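You operate a simulated robot arm through the tools that you are given. There is no shell and no other tool.

You are at the controls of a simulated robot arm. One attempt, no reset.

JOB
Dust the patch by the books, then add the receipts binder to the row.
Fine: blue duster, back to its spot; pale post to the red ring; the binder stands between books and post, spine out. Set down upright: blue duster, what you pick out. What is to be rubbed or washed off counts as gone when no trace of it is left.

It is judged by the outcome, as a careful person would: the job done as asked, and still so three seconds after it is handed in. It fails if anything else is knocked over, pushed out of place, dropped, spilled or broken.

ROBOT AND FRAMES
A 7-joint arm with a two-finger parallel gripper, fixed in place. Base frame: the origin is at the foot of the arm, x ahead of it, y to its left, z up; the work surface is at about z = 860. Units: mm, rad, N and s.
With the tool pointing down near the work surface it reaches from about 340 to 760 mm from the base axis. Its first joint turns from -2.007 to 2.007 rad. Payload 3.91 kg.
Tool frame: the origin (TCP) lies between the finger pads and is the grasp point; the fingertips stand 30 mm ahead of it; z points along the fingers, y is the line along which they close. Largest opening 110 mm; finger width 20, thickness 10; the body of the gripper, 48 by 112 mm, starts 55 mm behind the TCP.
Orientation is that of the tool frame in the base frame, as a unit quaternion [w, x, y, z]. With the fingers straight down and closing along the base's y, the tool's x points along the base's -x, its y along +y and its z along -z.

CONTROLS
- The arm moves only by the tool jog_arm. Its argument "deltas" is one flat list of numbers, 7 for each row, row after row: the shift along the base's x, y, z in units of 30 mm (1.0 is 30 mm), then the turn, a rotation vector about the base's x, y, z in units of 5 degrees (1.0 is 5 degrees), then the finger opening in mm, from 0 to 110. In form: [tx, ty, tz, wx, wy, wz, claw, tx, ty, tz, wx, wy, wz, claw, ...]. A call has 1 to 20 rows; each row shifts and turns the commanded pose from where the row before left it. A call with a number of a shift or a turn outside -1 to 1 is refused whole. Each row takes 0.2 s and may step no farther than 50 mm and 0.15 rad from the row before; otherwise, or with a gripper value out of range, the whole call is refused. Where a pose cannot be reached the arm comes as near as it can. A force on the tool above 40 N (or 10 N above the force at the start of the call, whichever is more), or a blocked arm, ends the call early, and 0.2 s more pass. The fingers move at their own pace (about 108 mm/s each) and stop on an object; they squeeze with about 38 N. The grip force told is the motor's: it shows also when the fingers shut on nothing. Time passes only in rows, and 0.2 s behind the last, so rows that do not move let the fingers close. It gives the time, the measured TCP pose, the force on the tool (base axes), the opening and the grip force at its end, in the units of the frame above (readings bear some noise), with the torque about the TCP (base axes, N m) and any sound that the robot's microphone picked up.
- Cameras (640 x 400 px; columns grow to the right, rows downward): "scene" is fixed at [49.1, 500.8, 1440.4]; the picture's right is [-0.54, -0.84, 0.00], its down [-0.60, 0.39, -0.70] and it looks along [0.58, -0.38, -0.72] (base axes); focal length 235 px, centre (320, 200). "wrist" rides on the gripper at [72, 17, -103] in the tool frame; the picture's right is [-0.23, 0.97, 0.00], its down [-0.76, -0.18, -0.62] and it looks along [-0.61, -0.14, 0.78] (tool axes); focal length 222 px, centre (320, 200). There is no depth. A picture from a camera that has moved, and an enlarged one, comes with that camera's place and axes in the base frame and with its lens.
- get_image(camera): a new picture of that camera. It takes no simulated time.
- move_column(by): slides the trunk up (or, below 0, down) by that many mm; the arm rides with it, the base frame stays. It gives what a move gives, with no picture.
- inspect(camera, box): a new picture of the part [left, top, right, bottom] of that camera's present view, enlarged. It takes no simulated time.
- job_done(): hands the job in; it is judged then, once.

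Places have to be worked out from the pictures, the camera data and where the tool is seen. Open the gripper and draw the arm clear of the work before you hand the job in, unless the task says otherwise.

The tools are called after "Call:" as name(argument=value, ...) on one line, values as JSON. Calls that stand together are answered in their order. jog_arm: Moves the arm, as the interface text tells. Its arguments: {"type":"object","properties":{"deltas":{"type":"array"}},"required":["deltas"]} The other tools are called the same way: move_column (by) slides the trunk up or down; get_image (camera) takes a picture; inspect (camera, box) takes an enlarged picture of a part of a camera's view; job_done () hands the job in.

At the start:

```text
clock: 0.0
tcp_pos: [470.5, 5.9, 1179.0]
orientation: [0.0, 0.0, 1.0, 0.0]
ft_force: [0.6, -0.6, -0.1]
ft_torque: [0.0, -0.01, 0.02]
grip_width: 110.0
finger_force: 0.1
trunk travel left (down, up): [-775.0, 215.0]
```

scene: 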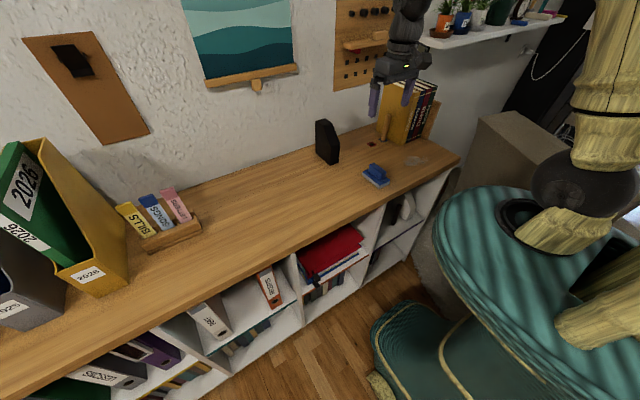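
wrist: 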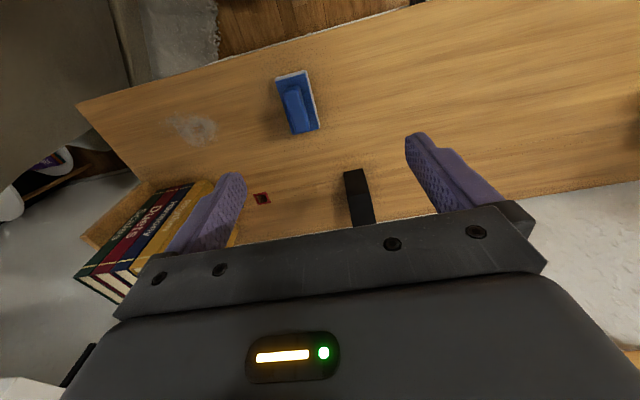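

I start by enlarging the views to identify the books, the post, the red ring, the duster, the dust patch and the receipts binder.

Call:
inspect(camera="scene", box=[300, 60, 480, 200])

Call:
inspect(camera="scene", box=[160, 180, 480, 380])

Call:
inspect(camera="scene", box=[0, 120, 240, 400])

Call:
inspect(camera="wrist", box=[60, 40, 460, 310])

```text
2.86 times, centred on (390, 130) of scene
camera zoom: at [49.1, 500.8, 1440.4], right [-0.54, -0.84, 0.0], down [-0.6, 0.39, -0.7], along [0.58, -0.38, -0.72], focal length 670 px, centre (120, 400)
```

zoom: 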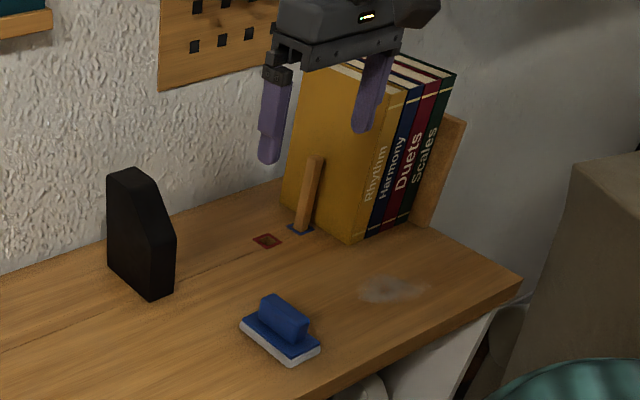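

```text
2.00 times, centred on (320, 280) of scene
camera zoom: at [49.1, 500.8, 1440.4], right [-0.54, -0.84, 0.0], down [-0.6, 0.39, -0.7], along [0.58, -0.38, -0.72], focal length 469 px, centre (320, 40)
```

zoom: 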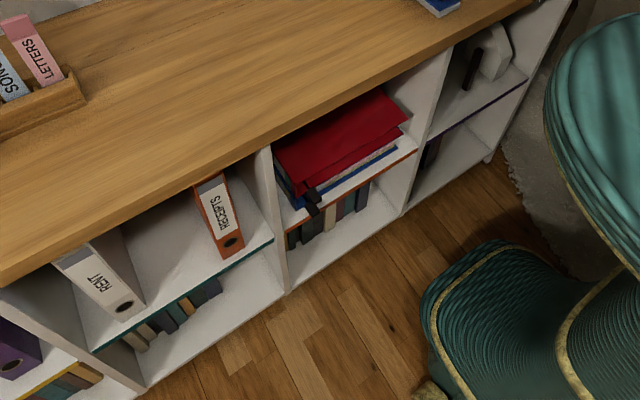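

```text
1.43 times, centred on (120, 260) of scene
camera zoom: at [49.1, 500.8, 1440.4], right [-0.54, -0.84, 0.0], down [-0.6, 0.39, -0.7], along [0.58, -0.38, -0.72], focal length 335 px, centre (606, 114)
```

zoom: 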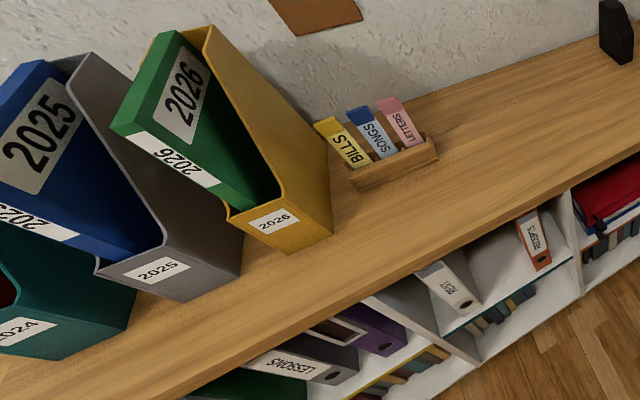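

```text
1.48 times, centred on (260, 175) of wrist
camera zoom: at [398.9, 21.1, 1281.6], right [0.23, 0.97, 0.0], down [0.76, -0.18, 0.62], along [0.61, -0.14, -0.78], focal length 329 px, centre (409, 237)
```

zoom: 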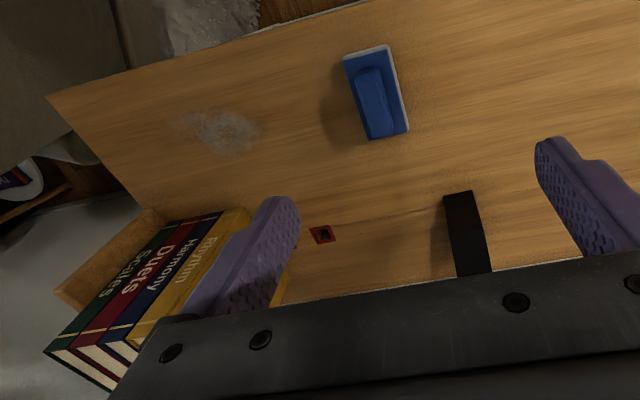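

The duster lies at about (504, -41) with its long axis along x. The dust patch is around (499, -251), the post near (678, -253), and the red ring near (686, -188). The receipts binder is in the lower cubby near y≈455. I move over the duster for a closer look.

Call:
jog_arm(deltas=[0.186, -0.261, -0.99, 0, 0, 0, 110, 0.186, -0.261, -0.99, 0, 0, 0, 110, 0.186, -0.261, -0.99, 0, 0, 0, 110, 0.186, -0.261, -0.99, 0, 0, 0, 110, 0.186, -0.261, -0.99, 0, 0, 0, 110, 0.186, -0.261, -0.99, 0, 0, 0, 110])

Call:
get_image(camera="wrist")

Call:
get_image(camera="scene")

```text
clock: 1.4
tcp_pos: [506.1, -43.5, 998.3]
orientation: [0.0, -0.001, 1.0, 0.0]
ft_force: [1.1, -0.5, 0.6]
ft_torque: [-0.02, -0.01, 0.02]
grip_width: 110.1
finger_force: 0.1
trunk travel left (down, up): [-775.0, 215.0]
```

```text
taken
camera wrist: at [435.0, -26.8, 1101.5], right [0.23, 0.97, 0.0], down [0.76, -0.18, 0.62], along [0.61, -0.14, -0.78], focal length 222 px, centre (320, 200)
```

wrist: 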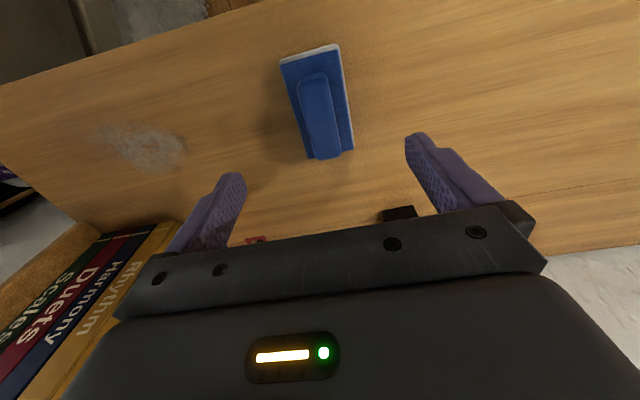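

```text
taken
```

scene: 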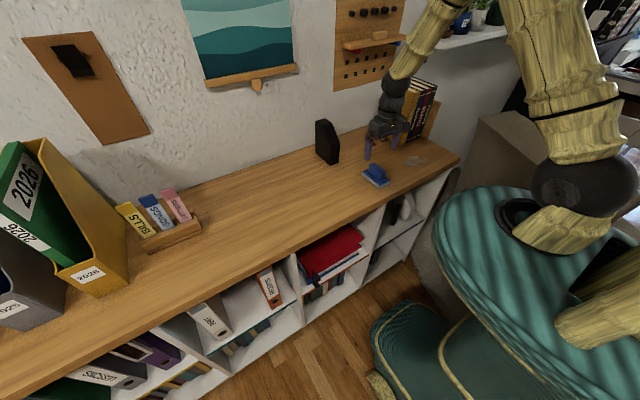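

The duster handle is centred near (502, -42), which is almost under the tool. I descend part of the way with the fingers straddling the handle and check the heights.

Call:
jog_arm(deltas=[-0.05, 0.02, -0.9, 0, 0, 0, 80, 0, 0, -0.9, 0, 0, 0, 70, 0, 0, -0.6, 0, 0, 0, 60])

Call:
get_image(camera="wrist")

Call:
inspect(camera="scene", box=[320, 110, 440, 200])

```text
clock: 2.2
tcp_pos: [502.6, -42.1, 926.4]
orientation: [0.001, 0.0, 1.0, 0.0]
ft_force: [1.1, 0.4, 0.0]
ft_torque: [0.02, 0.01, 0.03]
grip_width: 60.0
finger_force: 0.1
trunk travel left (down, up): [-775.0, 215.0]
```

```text
taken
camera wrist: at [431.1, -26.0, 1029.3], right [0.23, 0.97, 0.0], down [0.76, -0.18, 0.62], along [0.61, -0.14, -0.78], focal length 222 px, centre (320, 200)
```

wrist: 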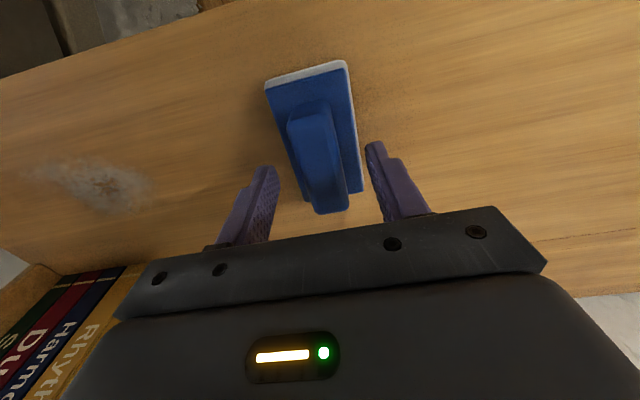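

```text
4.44 times, centred on (380, 155) of scene
camera zoom: at [49.1, 500.8, 1440.4], right [-0.54, -0.84, 0.0], down [-0.6, 0.39, -0.7], along [0.58, -0.38, -0.72], focal length 1043 px, centre (53, 400)
```

zoom: 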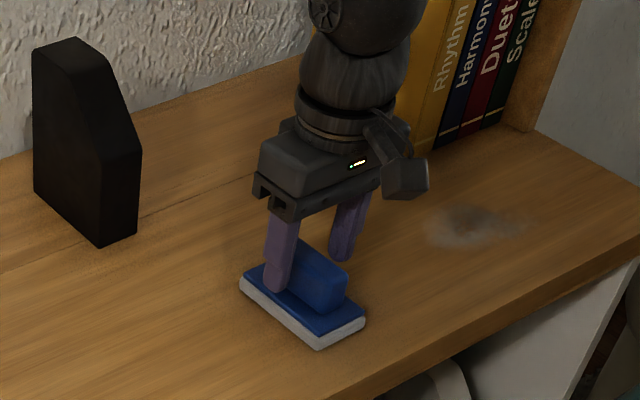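

The duster's base top is at about z=882 and the handle reaches about 920. I lower 10 mm and close on the handle.

Call:
jog_arm(deltas=[0, 0, -0.33, 0, 0, 0, 60, 0, 0, 0, 0, 0, 0, 10, 0, 0, 0, 0, 0, 0, 10, 0, 0, 0, 0, 0, 0, 10])

Call:
inspect(camera="scene", box=[320, 110, 440, 200])

Call:
get_image(camera="wrist")

```text
clock: 3.2
tcp_pos: [502.8, -42.7, 917.5]
orientation: [0.0, 0.0, 1.0, 0.001]
ft_force: [-0.7, 0.0, -0.3]
ft_torque: [-0.01, 0.04, 0.01]
grip_width: 25.4
finger_force: 37.7
trunk travel left (down, up): [-775.0, 215.0]
```

```text
4.44 times, centred on (380, 155) of scene
camera zoom: at [49.1, 500.8, 1440.4], right [-0.54, -0.84, 0.0], down [-0.6, 0.39, -0.7], along [0.58, -0.38, -0.72], focal length 1043 px, centre (53, 400)
```

zoom: 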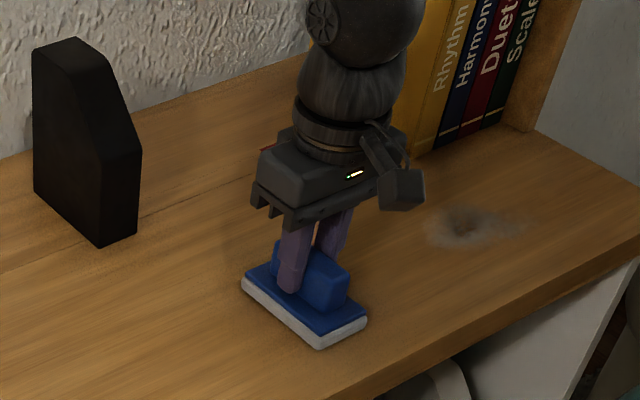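

```text
taken
camera wrist: at [431.2, -25.9, 1020.3], right [0.23, 0.97, 0.0], down [0.76, -0.18, 0.62], along [0.61, -0.14, -0.78], focal length 222 px, centre (320, 200)
```

wrist: 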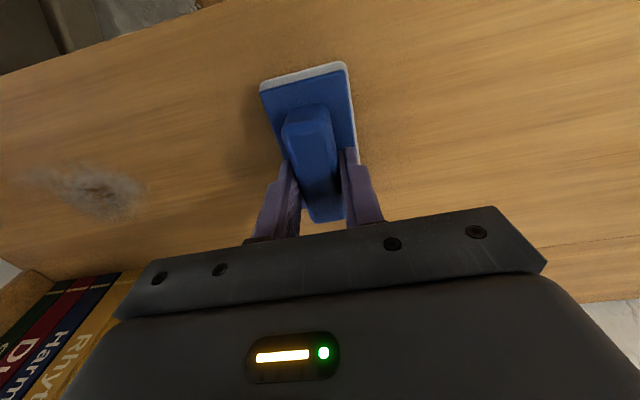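

The duster is gripped with an opening of 25.4 mm, at TCP (502.8, -42.7, 917.5). I lift it, carry it to just beside the patch (x 465–535, y -205 to -305), and lower to nearly touching.

Call:
jog_arm(deltas=[0, 0, 0.8, 0, 0, 0, 10, -0.02, -0.85, 0, 0, 0, 0, 10, -0.02, -0.85, 0, 0, 0, 0, 10, -0.02, -0.85, 0, 0, 0, 0, 10, -0.02, -0.85, 0, 0, 0, 0, 10, 0, -0.7, 0, 0, 0, 0, 10, 0, 0, -0.7, 0, 0, 0, 10])

Call:
get_image(camera="wrist")

```text
clock: 4.8
tcp_pos: [502.1, -164.7, 921.8]
orientation: [0.0, 0.0, 1.0, 0.0]
ft_force: [0.5, 0.7, -1.1]
ft_torque: [0.0, 0.01, -0.01]
grip_width: 25.2
finger_force: 38.0
trunk travel left (down, up): [-775.0, 215.0]
```

```text
taken
camera wrist: at [429.6, -148.9, 1024.7], right [0.23, 0.97, 0.0], down [0.76, -0.18, 0.62], along [0.61, -0.14, -0.78], focal length 222 px, centre (320, 200)
```

wrist: 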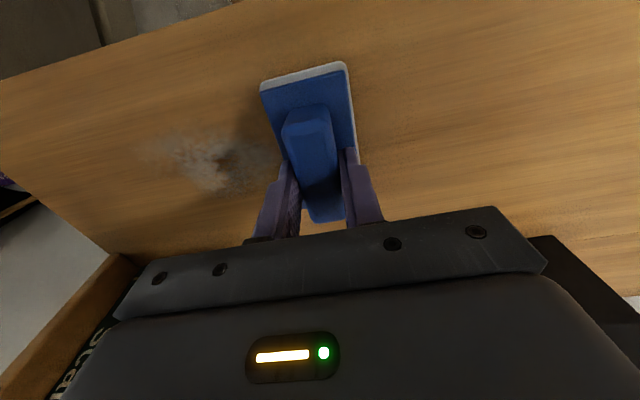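

The carry went well and the patch is just right of the duster. I lower gently until it presses on the bench.

Call:
jog_arm(deltas=[0, 0, -0.12, 0, 0, 0, 10, 0, 0, -0.08, 0, 0, 0, 10, 0, 0, -0.05, 0, 0, 0, 10])

```text
clock: 5.6
tcp_pos: [500.3, -164.5, 917.7]
orientation: [0.003, 0.0, 1.0, 0.0]
ft_force: [2.2, -3.0, 28.3]
ft_torque: [0.1, 0.95, 0.08]
grip_width: 25.4
finger_force: 37.8
trunk travel left (down, up): [-775.0, 215.0]
```

The contact force is 28 N, a bit high. I ease off slightly and sweep across the patch and back.

Call:
jog_arm(deltas=[0, 0, -0.0, 0, 0, 0, 10, 0, 0, 0.05, 0, 0, 0, 10, 0, -0.7, 0, 0, 0, 0, 10, 0, -0.7, 0, 0, 0, 0, 10, 0, -0.7, 0, 0, 0, 0, 10, 0, -0.7, 0, 0, 0, 0, 10, 0, -0.7, 0, 0, 0, 0, 10, 0, -0.7, 0, 0, 0, 0, 10, 0, -0.7, 0, 0, 0, 0, 10, 0, -0.7, 0, 0, 0, 0, 10])

Call:
get_image(camera="wrist")

```text
clock: 7.8
tcp_pos: [498.7, -331.6, 916.6]
orientation: [0.0, 0.0, 1.0, -0.001]
ft_force: [-0.6, 6.3, 15.3]
ft_torque: [0.14, 0.01, -0.04]
grip_width: 25.1
finger_force: 37.7
trunk travel left (down, up): [-775.0, 215.0]
```

```text
taken
camera wrist: at [427.2, -315.8, 1019.6], right [0.23, 0.97, 0.0], down [0.76, -0.18, 0.62], along [0.61, -0.14, -0.78], focal length 222 px, centre (320, 200)
```

wrist: 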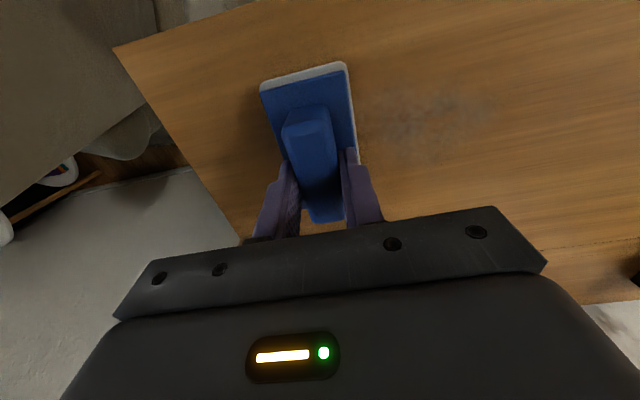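

The first pass has thinned the dust a lot, with contact at 15 N. I make several more back-and-forth passes, with small x shifts.

Call:
jog_arm(deltas=[0.2, 0.7, 0, 0, 0, 0, 10, 0, 0.7, 0, 0, 0, 0, 10, 0, 0.7, 0, 0, 0, 0, 10, 0, 0.7, 0, 0, 0, 0, 10, 0, 0.7, 0, 0, 0, 0, 10, 0, 0.7, 0, 0, 0, 0, 10, 0, 0.7, 0, 0, 0, 0, 10, 0, 0.5, 0, 0, 0, 0, 10, -0.3, -0.5, 0, 0, 0, 0, 10, 0, -0.7, 0, 0, 0, 0, 10, 0, -0.7, 0, 0, 0, 0, 10, 0, -0.7, 0, 0, 0, 0, 10, 0, -0.7, 0, 0, 0, 0, 10, 0, -0.7, 0, 0, 0, 0, 10, 0, -0.7, 0, 0, 0, 0, 10, 0, -0.7, 0, 0, 0, 0, 10])

Call:
get_image(camera="wrist")

```text
clock: 11.2
tcp_pos: [495.9, -331.6, 916.8]
orientation: [0.001, 0.0, 1.0, -0.001]
ft_force: [-0.5, 7.1, 17.0]
ft_torque: [0.11, 0.07, -0.08]
grip_width: 25.5
finger_force: 38.1
trunk travel left (down, up): [-775.0, 215.0]
```

```text
taken
camera wrist: at [424.0, -314.9, 1019.3], right [0.23, 0.97, 0.0], down [0.76, -0.18, 0.62], along [0.61, -0.14, -0.78], focal length 222 px, centre (320, 200)
```

wrist: 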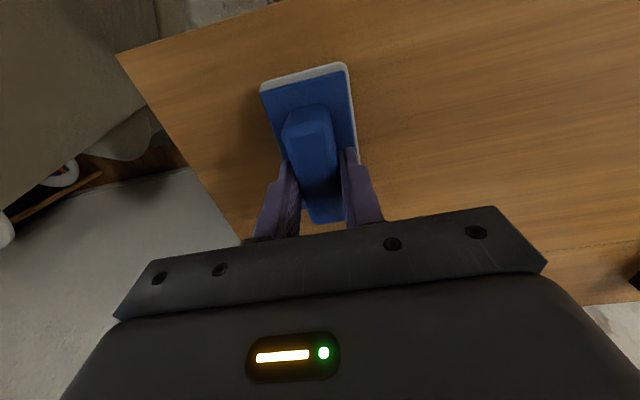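

It looks clean now. I make one more pass back with a +x offset and another pair for safety, ending on the left side, then inspect.

Call:
jog_arm(deltas=[0.5, 0.6, 0, 0, 0, 0, 10, 0, 0.7, 0, 0, 0, 0, 10, 0, 0.7, 0, 0, 0, 0, 10, 0, 0.7, 0, 0, 0, 0, 10, 0, 0.7, 0, 0, 0, 0, 10, 0, 0.7, 0, 0, 0, 0, 10, 0, 0.7, 0, 0, 0, 0, 10, 0, 0.7, 0, 0, 0, 0, 10, 0, 0.7, 0.7, 0, 0, 0, 10, 0, 0.9, 0, 0, 0, 0, 10])

Call:
inspect(camera="wrist", box=[0, 60, 320, 260])

Call:
inspect(camera="scene", box=[340, 100, 480, 200])

```text
clock: 13.4
tcp_pos: [512.1, -118.5, 935.7]
orientation: [-0.002, 0.001, 1.0, -0.001]
ft_force: [0.7, 0.3, -1.5]
ft_torque: [0.01, 0.04, 0.0]
grip_width: 25.4
finger_force: 37.4
trunk travel left (down, up): [-775.0, 215.0]
```

```text
2.00 times, centred on (160, 160) of wrist
camera zoom: at [440.0, -102.1, 1038.9], right [0.23, 0.97, 0.0], down [0.76, -0.18, 0.62], along [0.6, -0.14, -0.78], focal length 444 px, centre (640, 280)
```

zoom: 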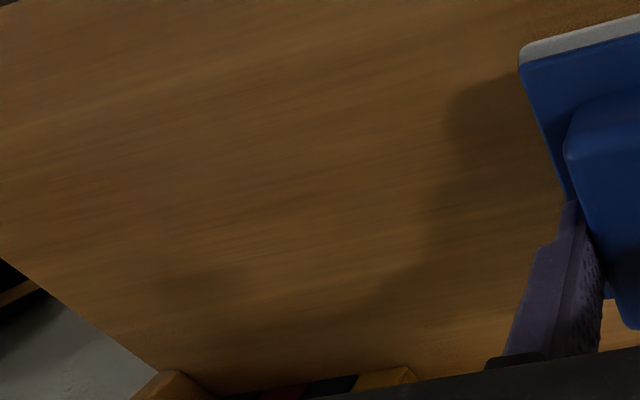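

```text
4.00 times, centred on (410, 150) of scene
camera zoom: at [49.1, 500.8, 1440.4], right [-0.54, -0.84, 0.0], down [-0.6, 0.39, -0.7], along [0.58, -0.38, -0.72], focal length 938 px, centre (-40, 400)
```

zoom: 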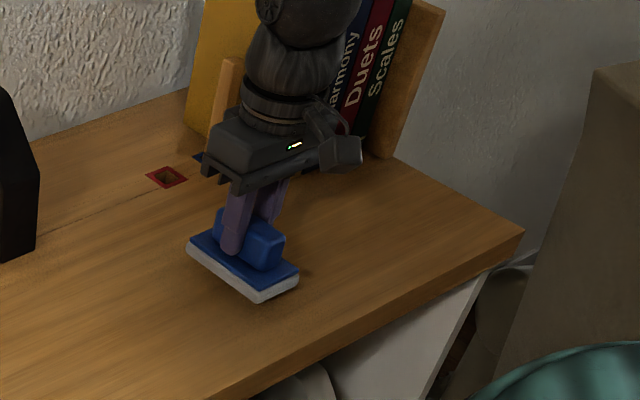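

No trace of dust is left. The red ring turns out to be a socket for the post. I return the duster to its spot at (503, -42.7).

Call:
jog_arm(deltas=[-0.1, 0.842, 0, 0, 0, 0, 10, -0.1, 0.842, 0, 0, 0, 0, 10, -0.1, 0.842, 0, 0, 0, 0, 10, 0, 0, -0.4, 0, 0, 0, 10, 0, 0, 0, 0, 0, 0, 10])

Call:
inspect(camera="scene", box=[320, 110, 440, 200])

```text
clock: 14.6
tcp_pos: [504.3, -42.7, 927.0]
orientation: [0.001, 0.0, 1.0, 0.002]
ft_force: [0.8, -0.5, -0.7]
ft_torque: [-0.02, -0.01, 0.02]
grip_width: 25.2
finger_force: 38.1
trunk travel left (down, up): [-775.0, 215.0]
```

```text
4.44 times, centred on (380, 155) of scene
camera zoom: at [49.1, 500.8, 1440.4], right [-0.54, -0.84, 0.0], down [-0.6, 0.39, -0.7], along [0.58, -0.38, -0.72], focal length 1043 px, centre (53, 400)
```

zoom: 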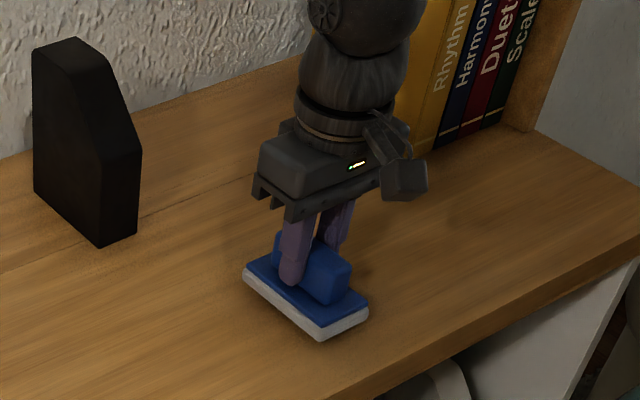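

I lower the last 9 mm and check the contact before releasing.

Call:
jog_arm(deltas=[-0.04, 0, -0.25, 0, 0, 0, 10, 0, 0, -0.07, 0, 0, 0, 10, 0, 0, 0, 0, 0, 0, 10])

Call:
inspect(camera="scene", box=[320, 110, 440, 200])

```text
clock: 15.4
tcp_pos: [502.5, -43.3, 917.3]
orientation: [0.0, 0.001, 1.0, 0.001]
ft_force: [0.0, -0.4, 6.1]
ft_torque: [0.07, -0.32, -0.01]
grip_width: 25.6
finger_force: 38.4
trunk travel left (down, up): [-775.0, 215.0]
```

```text
4.44 times, centred on (380, 155) of scene
camera zoom: at [49.1, 500.8, 1440.4], right [-0.54, -0.84, 0.0], down [-0.6, 0.39, -0.7], along [0.58, -0.38, -0.72], focal length 1043 px, centre (53, 400)
```

zoom: 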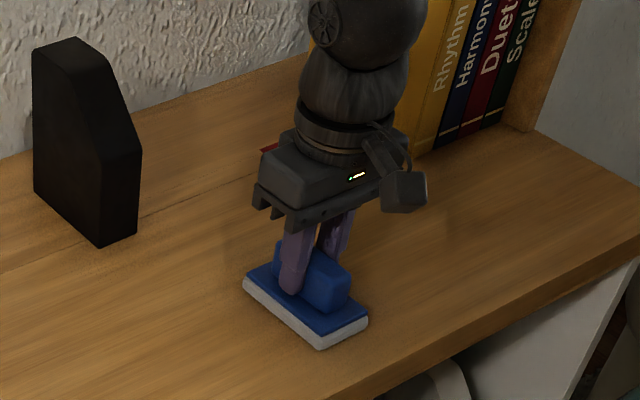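

The duster matches its original place to within about 1–2 mm and is in contact with the bench. I release it and lift straight up.

Call:
jog_arm(deltas=[0, 0, 0, 0, 0, 0, 45, 0, 0, 0, 0, 0, 0, 45, 0, 0, 0.6, 0, 0, 0, 50, 0, 0, 1, 0, 0, 0, 60, 0, 0, 1, 0, 0, 0, 60, 0, 0, 1, 0, 0, 0, 60, 0, 0, 1, 0, 0, 0, 60, 0, 0, 1, 0, 0, 0, 60, 0, 0, 1, 0, 0, 0, 60])

Call:
get_image(camera="wrist")

Call:
inspect(camera="scene", box=[320, 70, 480, 200])

```text
clock: 17.4
tcp_pos: [502.5, -41.1, 1114.1]
orientation: [0.0, -0.001, 1.0, 0.0]
ft_force: [0.2, 0.0, -0.4]
ft_torque: [0.02, -0.02, -0.01]
grip_width: 60.1
finger_force: 0.0
trunk travel left (down, up): [-775.0, 215.0]
```

```text
taken
camera wrist: at [430.8, -25.6, 1216.3], right [0.23, 0.97, 0.0], down [0.76, -0.18, 0.62], along [0.61, -0.14, -0.78], focal length 222 px, centre (320, 200)
```

wrist: 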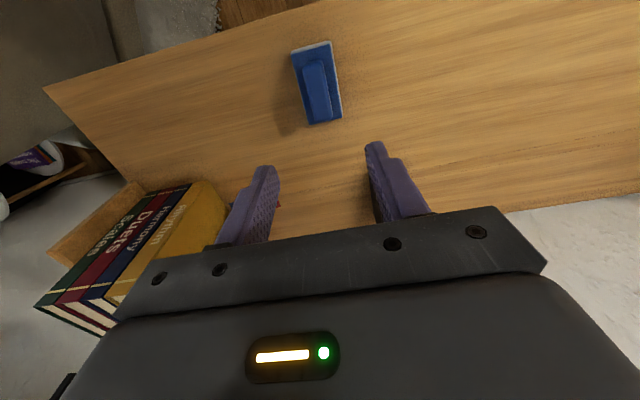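

```text
3.08 times, centred on (400, 135) of scene
camera zoom: at [49.1, 500.8, 1440.4], right [-0.54, -0.84, 0.0], down [-0.6, 0.39, -0.7], along [0.58, -0.38, -0.72], focal length 722 px, centre (74, 400)
```

zoom: 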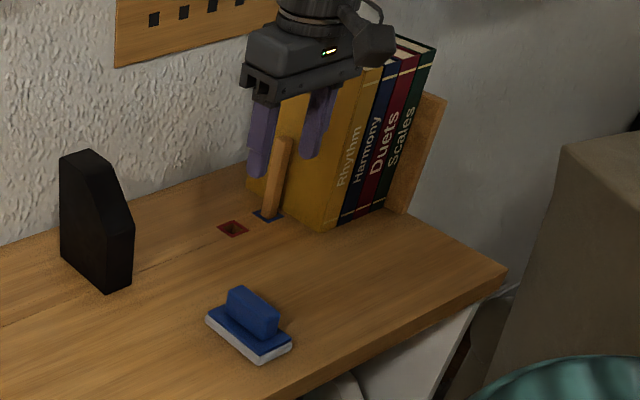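

The duster is back in place. I move the wrist camera to look down at the post and both rings.

Call:
jog_arm(deltas=[0.97, -0.9, 0, 0, 0, 0, 60, 0.97, -0.9, 0, 0, 0, 0, 60, 0.97, -0.9, 0, 0, 0, 0, 60, 0.97, -0.9, 0, 0, 0, 0, 60, 0, 0, 0, 0, 0, 0, 60])

Call:
get_image(camera="wrist")

Call:
inspect(camera="wrist", box=[100, 0, 340, 150])

```text
clock: 18.6
tcp_pos: [617.7, -152.7, 1115.7]
orientation: [0.0, 0.0, 1.0, 0.0]
ft_force: [0.1, 0.3, -1.1]
ft_torque: [-0.02, -0.02, -0.02]
grip_width: 59.7
finger_force: 0.0
trunk travel left (down, up): [-775.0, 215.0]
```

```text
taken
camera wrist: at [546.0, -136.8, 1218.1], right [0.23, 0.97, 0.0], down [0.76, -0.18, 0.62], along [0.61, -0.14, -0.78], focal length 222 px, centre (320, 200)
```

wrist: 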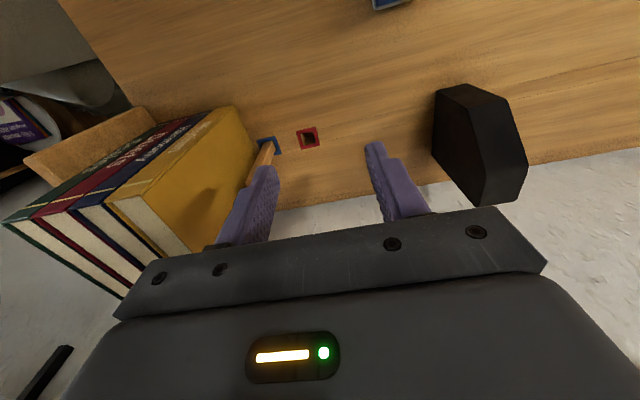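

```text
2.67 times, centred on (220, 75) of wrist
camera zoom: at [546.0, -136.8, 1218.1], right [0.23, 0.97, 0.0], down [0.76, -0.18, 0.62], along [0.61, -0.14, -0.78], focal length 592 px, centre (587, 533)
```

zoom: 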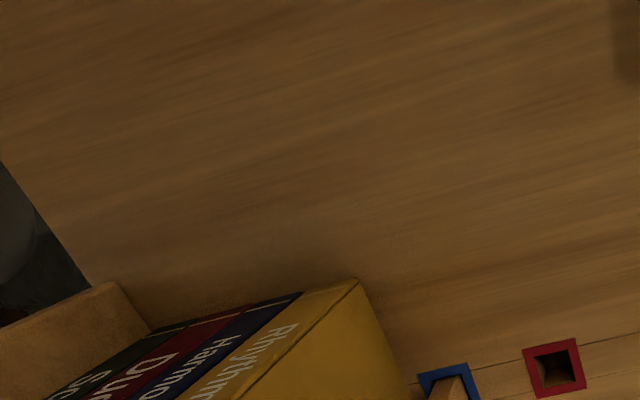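

The post leaves the blue socket and goes to the red one, about 71 mm in +y. The books lean right, so the gripper body would hit them if I closed along y. I rotate the tool -90° about z to close along x, and the camera moves to the left side.

Call:
jog_arm(deltas=[0, 0, 0, 0, 0, -1, 60, 0, 0, 0, 0, 0, -1, 60, 0, 0, 0, 0, 0, -1, 60, 0, 0, 0, 0, 0, -1, 60, 0, 0, 0, 0, 0, -1, 60, 0, 0, 0, 0, 0, -1, 60, 0, 0, 0, 0, 0, -1, 60, 0, 0, 0, 0, 0, -1, 60, 0, 0, 0, 0, 0, -1, 60, 0, 0, 0, 0, 0, -1, 60, 0, 0, 0, 0, 0, -1, 60, 0, 0, 0, 0, 0, -1, 60, 0, 0, 0, 0, 0, -1, 60, 0, 0, 0, 0, 0, -1, 60, 0, 0, 0, 0, 0, -1, 60, 0, 0, 0, 0, 0, -1, 60, 0, 0, 0, 0, 0, -1, 60, 0, 0, 0, 0, 0, -1, 60])

Call:
get_image(camera="wrist")

Call:
get_image(camera="scene")

```text
clock: 22.4
tcp_pos: [619.4, -150.3, 1112.9]
orientation: [0.0, 0.708, 0.706, 0.0]
ft_force: [-0.5, -0.8, 0.0]
ft_torque: [0.0, 0.0, 0.01]
grip_width: 60.0
finger_force: 0.0
trunk travel left (down, up): [-775.0, 215.0]
```

```text
taken
camera wrist: at [636.1, -79.3, 1215.7], right [0.97, -0.23, 0.0], down [-0.18, -0.76, 0.62], along [-0.14, -0.61, -0.78], focal length 222 px, centre (320, 200)
```

wrist: 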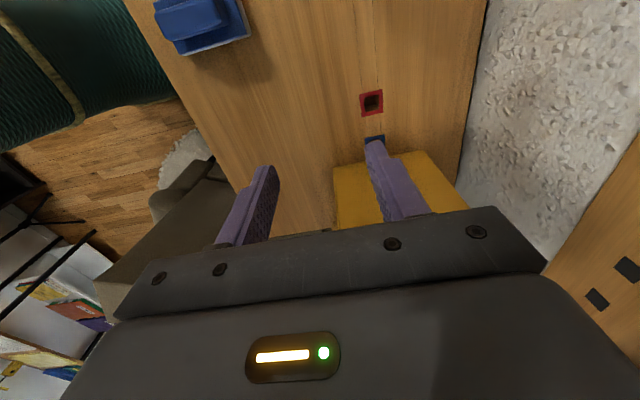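

```text
taken
```

scene: 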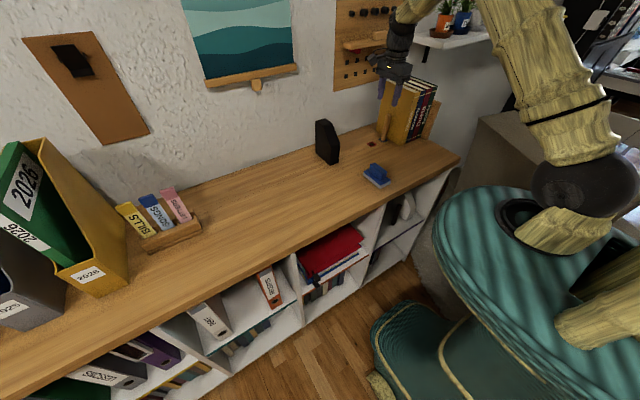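

I move above the sockets to see the post and both rings between the fingers.

Call:
jog_arm(deltas=[0.77, -0.5, 0, 0, 0, 0, 80, 0.77, -0.5, 0, 0, 0, 0, 90, 0.76, -0.5, 0, 0, 0, 0, 90, 0, 0, 0, 0, 0, 0, 90])

Call:
get_image(camera="wrist")

Call:
inspect(camera="wrist", box=[240, 60, 400, 160])

```text
clock: 23.4
tcp_pos: [687.7, -197.9, 1113.1]
orientation: [0.0, 0.707, 0.707, 0.0]
ft_force: [0.1, 0.1, 0.1]
ft_torque: [-0.02, 0.0, -0.02]
grip_width: 90.0
finger_force: 0.0
trunk travel left (down, up): [-775.0, 215.0]
```

```text
taken
camera wrist: at [704.7, -126.0, 1217.0], right [0.97, -0.23, 0.0], down [-0.18, -0.76, 0.62], along [-0.14, -0.61, -0.78], focal length 222 px, centre (320, 200)
```

wrist: 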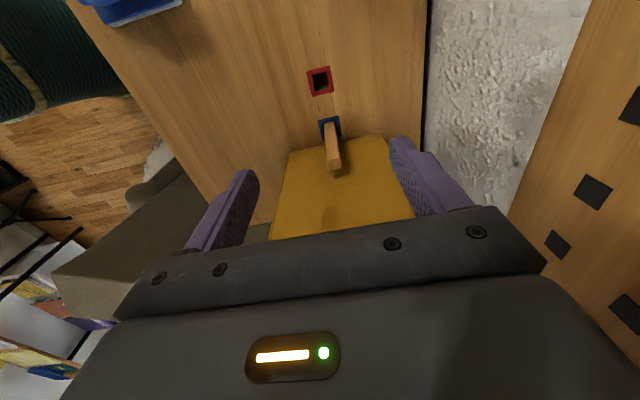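

```text
4.00 times, centred on (320, 110) of wrist
camera zoom: at [704.7, -126.0, 1217.0], right [0.97, -0.23, 0.0], down [-0.18, -0.76, 0.62], along [-0.14, -0.61, -0.78], focal length 888 px, centre (320, 560)
```

zoom: 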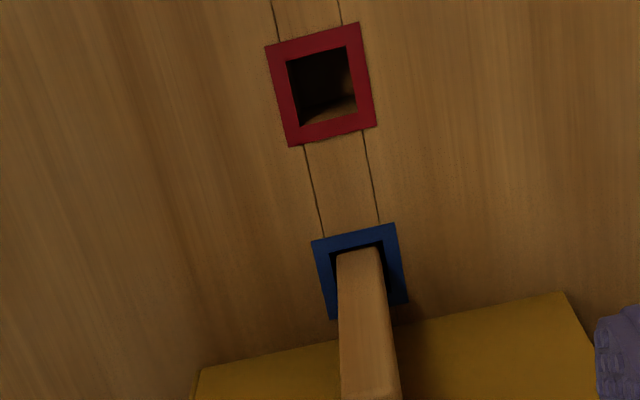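

The sockets are at about blue (691, -262) and red (691, -191), and the post is vertical with its top near z=976. I position over the post and descend partway, watching the books.

Call:
jog_arm(deltas=[0.06, -0.7, 0, 0, 0, 0, 70, 0.06, -0.7, 0, 0, 0, 0, 60, 0, -0.63, 0, 0, 0, 0, 60, 0, 0, -0.9, 0, 0, 0, 60, 0, 0, -0.9, 0, 0, 0, 60, 0, 0, -0.9, 0, 0, 0, 60, 0, 0, 0, 0, 0, 0, 60])

Call:
get_image(camera="wrist")

Call:
inspect(camera="scene", box=[330, 40, 470, 160])

```text
clock: 25.0
tcp_pos: [690.9, -257.5, 1033.6]
orientation: [0.0, 0.707, 0.707, 0.001]
ft_force: [0.1, -0.4, -1.0]
ft_torque: [0.01, 0.0, -0.01]
grip_width: 60.0
finger_force: 0.1
trunk travel left (down, up): [-775.0, 215.0]
```

```text
taken
camera wrist: at [707.6, -185.8, 1135.2], right [0.97, -0.23, 0.0], down [-0.18, -0.76, 0.62], along [-0.14, -0.61, -0.78], focal length 222 px, centre (320, 200)
```

wrist: 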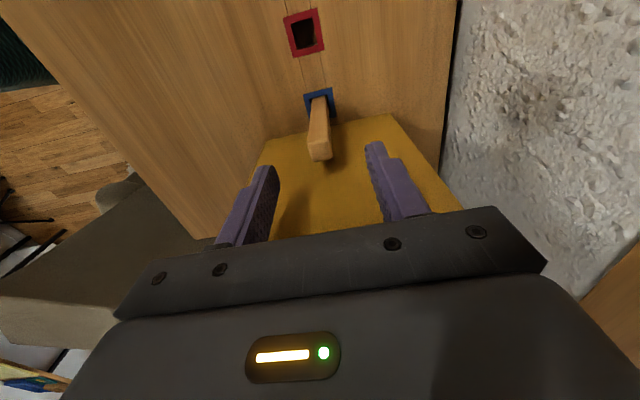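

```text
3.33 times, centred on (400, 100) of scene
camera zoom: at [49.1, 500.8, 1440.4], right [-0.54, -0.84, 0.0], down [-0.6, 0.39, -0.7], along [0.58, -0.38, -0.72], focal length 782 px, centre (53, 533)
```

zoom: 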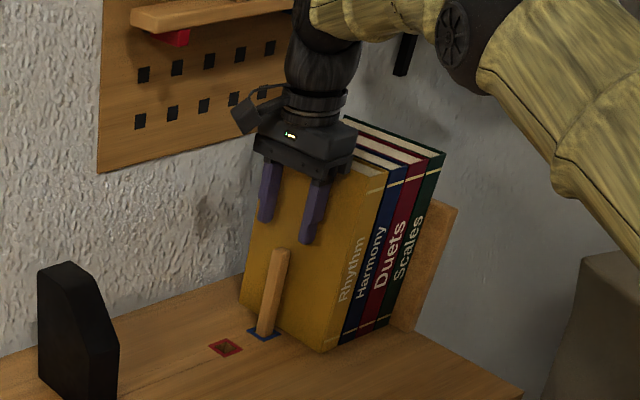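

The post top is near (690, -264). I shift slightly and descend to grip height.

Call:
jog_arm(deltas=[0, -0.15, -0.93, 0, 0, 0, 60, 0, 0, -0.93, 0, 0, 0, 60, 0, 0, -0.9, 0, 0, 0, 60, 0, 0, 0, 0, 0, 0, 60])

Call:
get_image(camera="wrist")

Call:
inspect(camera="scene", box=[330, 40, 470, 160])

```text
clock: 25.4
tcp_pos: [694.2, -262.4, 1030.8]
orientation: [0.012, 0.707, 0.707, 0.004]
ft_force: [-6.9, 2.5, 16.4]
ft_torque: [-0.55, -0.18, -0.25]
grip_width: 60.0
finger_force: 0.0
trunk travel left (down, up): [-775.0, 215.0]
stopped in row 1: the force on the tool passed its limit at 53 N (the readings are from after the stop); the commanded pose is now the measured one
```

```text
taken
camera wrist: at [708.4, -190.0, 1133.7], right [0.97, -0.22, 0.02], down [-0.19, -0.75, 0.63], along [-0.12, -0.62, -0.78], focal length 222 px, centre (320, 200)
```

wrist: 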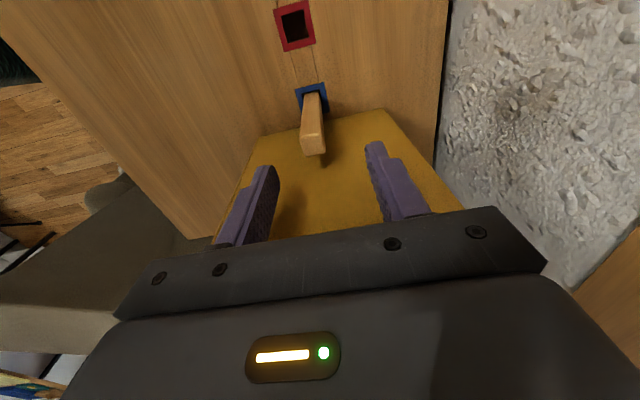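

```text
3.33 times, centred on (400, 100) of scene
camera zoom: at [49.1, 500.8, 1440.4], right [-0.54, -0.84, 0.0], down [-0.6, 0.39, -0.7], along [0.58, -0.38, -0.72], focal length 782 px, centre (53, 533)
```

zoom: 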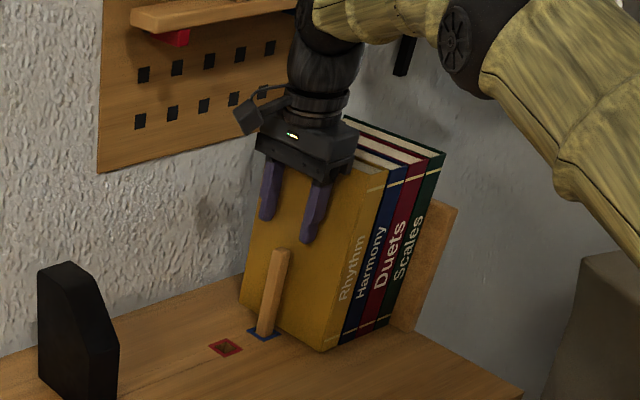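

The gripper body touched the top edge of the yellow book. So the books are vertical, with their face at y≈-286 and top at z≈1088. I back off upward and will approach with the tool tilted 15°, so the body leans away from the books.

Call:
jog_arm(deltas=[0, 0.1, 0.8, 0, 0, 0, 60, 0, 0.5, 0.8, 0, 0, 0, 60, 0, 0, 0, 0, 0, 0, 60])

Call:
inspect(camera="scene", box=[330, 40, 470, 160])

Call:
get_image(camera="wrist")

```text
clock: 26.2
tcp_pos: [694.9, -243.6, 1074.0]
orientation: [0.009, 0.706, 0.708, 0.003]
ft_force: [-1.1, -0.1, 0.2]
ft_torque: [0.01, 0.02, -0.01]
grip_width: 59.7
finger_force: 0.1
trunk travel left (down, up): [-775.0, 215.0]
```

```text
3.33 times, centred on (400, 100) of scene
camera zoom: at [49.1, 500.8, 1440.4], right [-0.54, -0.84, 0.0], down [-0.6, 0.39, -0.7], along [0.58, -0.38, -0.72], focal length 782 px, centre (53, 533)
```

zoom: 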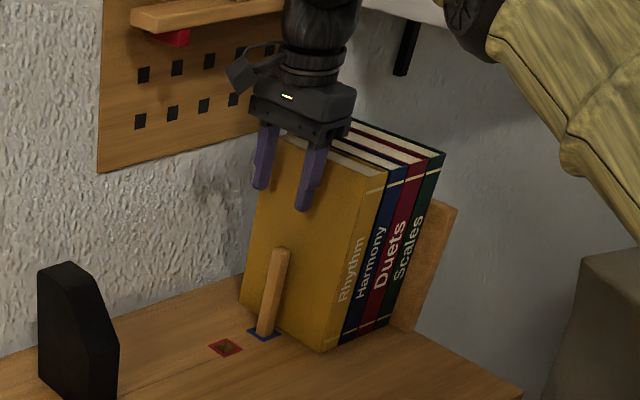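

```text
taken
camera wrist: at [710.7, -171.4, 1176.6], right [0.97, -0.22, 0.02], down [-0.19, -0.76, 0.63], along [-0.13, -0.61, -0.78], focal length 222 px, centre (320, 200)
```

wrist: 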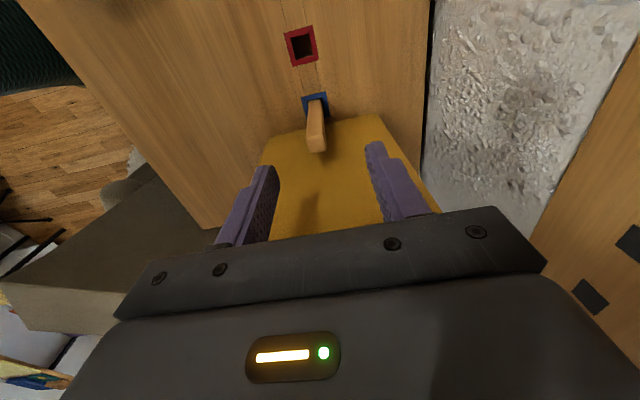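

The books are unaffected. I correct the small orientation error, tilt the tool so the body leans to +y, and start down again at y≈-257.

Call:
jog_arm(deltas=[-0.13, 0, 0, -0.97, 0.065, -0.01, 60, 0, 0, 0, -0.97, 0.065, -0.01, 60, 0, 0, 0, -0.96, 0.065, -0.01, 60, 0, -0.45, 0, 0, 0, 0, 60, 0, 0, -0.8, 0, 0, 0, 60, 0, 0, -0.8, 0, 0, 0, 60, 0, 0, -0.8, 0, 0, 0, 60, 0, 0, 0, 0, 0, 0, 60])

Call:
get_image(camera="wrist")

Call:
inspect(camera="scene", box=[330, 40, 470, 160])

```text
clock: 28.0
tcp_pos: [689.0, -258.0, 1003.2]
orientation: [0.092, 0.7, 0.702, -0.092]
ft_force: [0.0, 0.7, 0.1]
ft_torque: [0.01, -0.06, -0.02]
grip_width: 60.0
finger_force: 0.1
trunk travel left (down, up): [-775.0, 215.0]
```

```text
taken
camera wrist: at [706.9, -161.5, 1083.2], right [0.97, -0.22, 0.06], down [-0.18, -0.57, 0.8], along [-0.14, -0.79, -0.6], focal length 222 px, centre (320, 200)
```

wrist: 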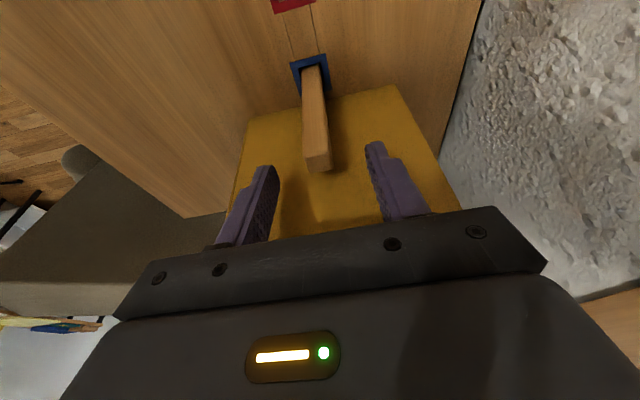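

```text
3.33 times, centred on (400, 100) of scene
camera zoom: at [49.1, 500.8, 1440.4], right [-0.54, -0.84, 0.0], down [-0.6, 0.39, -0.7], along [0.58, -0.38, -0.72], focal length 782 px, centre (53, 533)
```

zoom: 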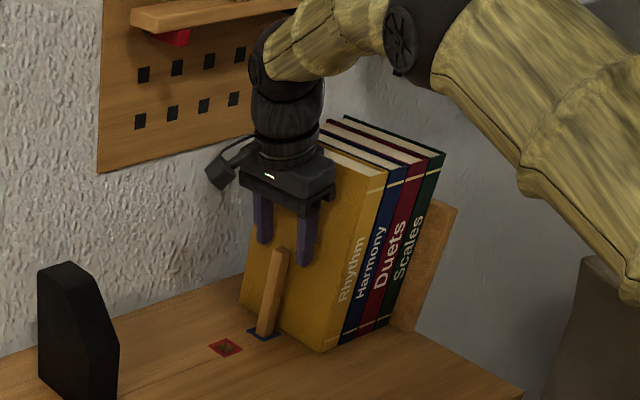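

I'm clear of the books now, and the post top is at (690, -262), centred between the fingers. I descend to z≈950 and close.

Call:
jog_arm(deltas=[0.03, 0, -0.9, 0, 0, 0, 60, 0, 0, -0.87, 0, 0, 0, 60, 0, 0, 0, 0, 0, 0, 60])

Call:
get_image(camera="wrist")

```text
clock: 28.8
tcp_pos: [691.3, -257.3, 949.6]
orientation: [0.092, 0.7, 0.702, -0.093]
ft_force: [0.4, 0.1, -0.4]
ft_torque: [-0.04, 0.01, -0.01]
grip_width: 60.1
finger_force: 0.0
trunk travel left (down, up): [-775.0, 215.0]
```

```text
taken
camera wrist: at [709.4, -161.7, 1029.8], right [0.97, -0.22, 0.06], down [-0.18, -0.57, 0.8], along [-0.14, -0.79, -0.6], focal length 222 px, centre (320, 200)
```

wrist: 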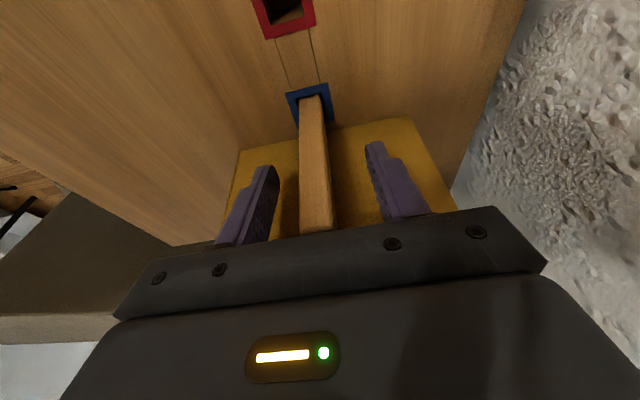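

The post sits centred between the fingers, so I close.

Call:
jog_arm(deltas=[0, 0, 0, 0, 0, 0, 10, 0, 0, 0, 0, 0, 0, 10, 0, 0, 0, 0, 0, 0, 10])

Call:
get_image(camera="wrist")

```text
clock: 29.6
tcp_pos: [692.5, -256.5, 950.3]
orientation: [0.092, 0.7, 0.702, -0.092]
ft_force: [-1.1, -0.4, -0.7]
ft_torque: [-0.03, 0.11, -0.02]
grip_width: 16.8
finger_force: 38.5
trunk travel left (down, up): [-775.0, 215.0]
```

```text
taken
camera wrist: at [709.2, -161.8, 1029.7], right [0.97, -0.22, 0.06], down [-0.18, -0.57, 0.8], along [-0.14, -0.79, -0.6], focal length 222 px, centre (320, 200)
```

wrist: 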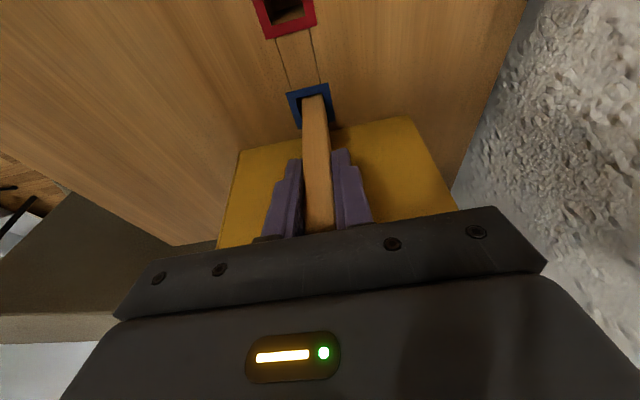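

The post is gripped at 16.8 mm wide. I lift slowly and watch the force and the base of the post.

Call:
jog_arm(deltas=[0, 0, 0.5, 0, 0, 0, 10, 0, 0, 0.6, 0, 0, 0, 10, 0, 0, 0, 0, 0, 0, 10])

Call:
get_image(camera="wrist")

Call:
inspect(camera="scene", box=[330, 70, 450, 160])

```text
clock: 30.4
tcp_pos: [692.4, -257.6, 982.9]
orientation: [0.092, 0.7, 0.702, -0.093]
ft_force: [-0.1, 0.1, -1.1]
ft_torque: [-0.06, 0.0, -0.04]
grip_width: 17.2
finger_force: 37.9
trunk travel left (down, up): [-775.0, 215.0]
```

```text
taken
camera wrist: at [708.9, -161.6, 1063.3], right [0.97, -0.22, 0.06], down [-0.18, -0.57, 0.8], along [-0.14, -0.79, -0.6], focal length 222 px, centre (320, 200)
```

wrist: 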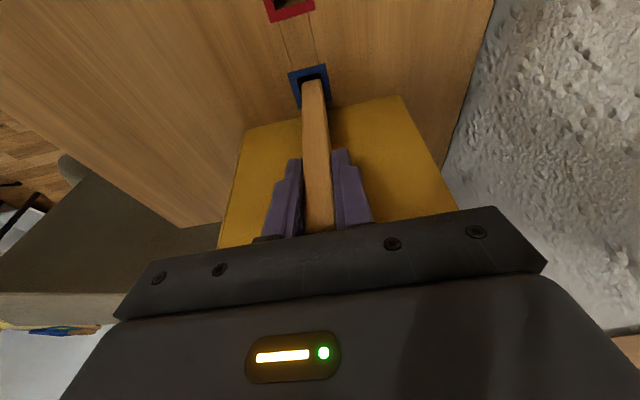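

```text
4.44 times, centred on (390, 115) of scene
camera zoom: at [49.1, 500.8, 1440.4], right [-0.54, -0.84, 0.0], down [-0.6, 0.39, -0.7], along [0.58, -0.38, -0.72], focal length 1043 px, centre (9, 578)
```

zoom: 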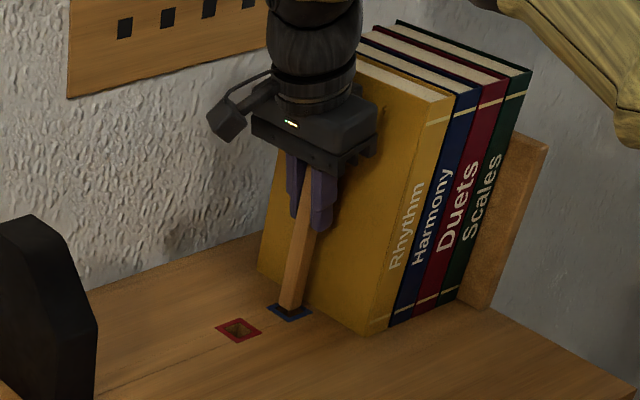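

It slides freely. I lift another 20 mm to clear the socket.

Call:
jog_arm(deltas=[0, 0, 0.7, 0, 0, 0, 10, 0, 0, 0, 0, 0, 0, 10])

Call:
get_image(camera="wrist")

Call:
inspect(camera="scene", box=[330, 70, 450, 160])

```text
clock: 31.0
tcp_pos: [690.9, -258.6, 1004.9]
orientation: [0.092, 0.701, 0.702, -0.092]
ft_force: [-0.2, 0.6, -1.1]
ft_torque: [-0.01, 0.04, 0.0]
grip_width: 17.1
finger_force: 37.6
trunk travel left (down, up): [-775.0, 215.0]
```

```text
taken
camera wrist: at [708.1, -161.7, 1084.2], right [0.97, -0.22, 0.06], down [-0.18, -0.57, 0.8], along [-0.14, -0.79, -0.6], focal length 222 px, centre (320, 200)
```

wrist: 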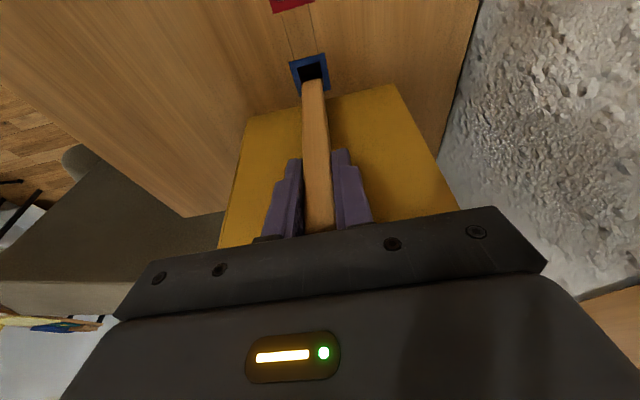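

```text
4.44 times, centred on (390, 115) of scene
camera zoom: at [49.1, 500.8, 1440.4], right [-0.54, -0.84, 0.0], down [-0.6, 0.39, -0.7], along [0.58, -0.38, -0.72], focal length 1043 px, centre (9, 578)
```

zoom: 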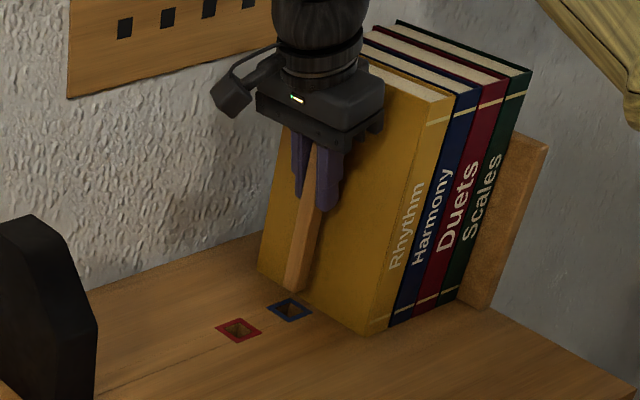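

The post is free, with its bottom about 30 mm above the bench. I move it +70.5 mm in y over the red socket and check the alignment.

Call:
jog_arm(deltas=[0, 0.783, 0, 0, 0, 0, 10, 0, 0.783, 0, 0, 0, 0, 10, 0, 0.784, 0, 0, 0, 0, 10, 0, 0, 0, 0, 0, 0, 10])

Call:
inspect(camera="wrist", box=[240, 30, 400, 130])

Call:
inspect(camera="scene", box=[330, 90, 430, 165])

```text
clock: 32.0
tcp_pos: [690.4, -188.8, 1003.9]
orientation: [0.093, 0.7, 0.702, -0.092]
ft_force: [-0.8, 0.6, -0.4]
ft_torque: [0.01, -0.02, -0.01]
grip_width: 17.2
finger_force: 38.3
trunk travel left (down, up): [-775.0, 215.0]
```

```text
4.00 times, centred on (320, 80) of wrist
camera zoom: at [707.6, -92.2, 1083.7], right [0.97, -0.22, 0.06], down [-0.18, -0.57, 0.8], along [-0.14, -0.79, -0.6], focal length 888 px, centre (320, 680)
```

zoom: 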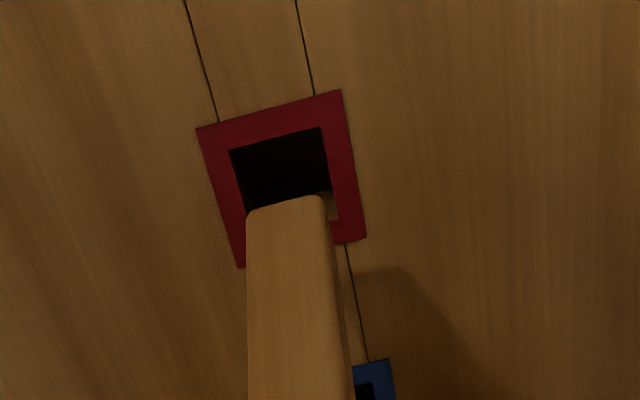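

```text
5.33 times, centred on (380, 128) of scene
camera zoom: at [49.1, 500.8, 1440.4], right [-0.54, -0.84, 0.0], down [-0.6, 0.39, -0.7], along [0.58, -0.38, -0.72], focal length 1251 px, centre (0, 587)
```

zoom: 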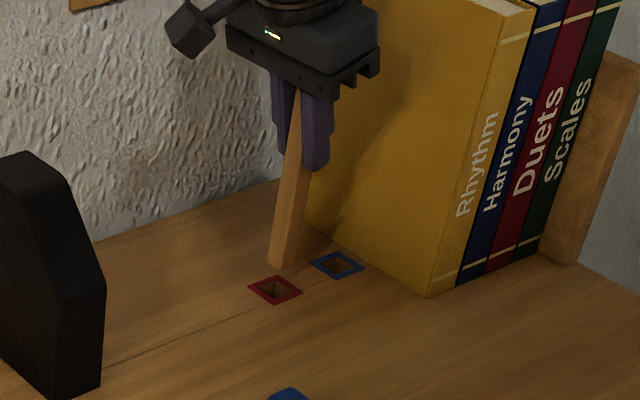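

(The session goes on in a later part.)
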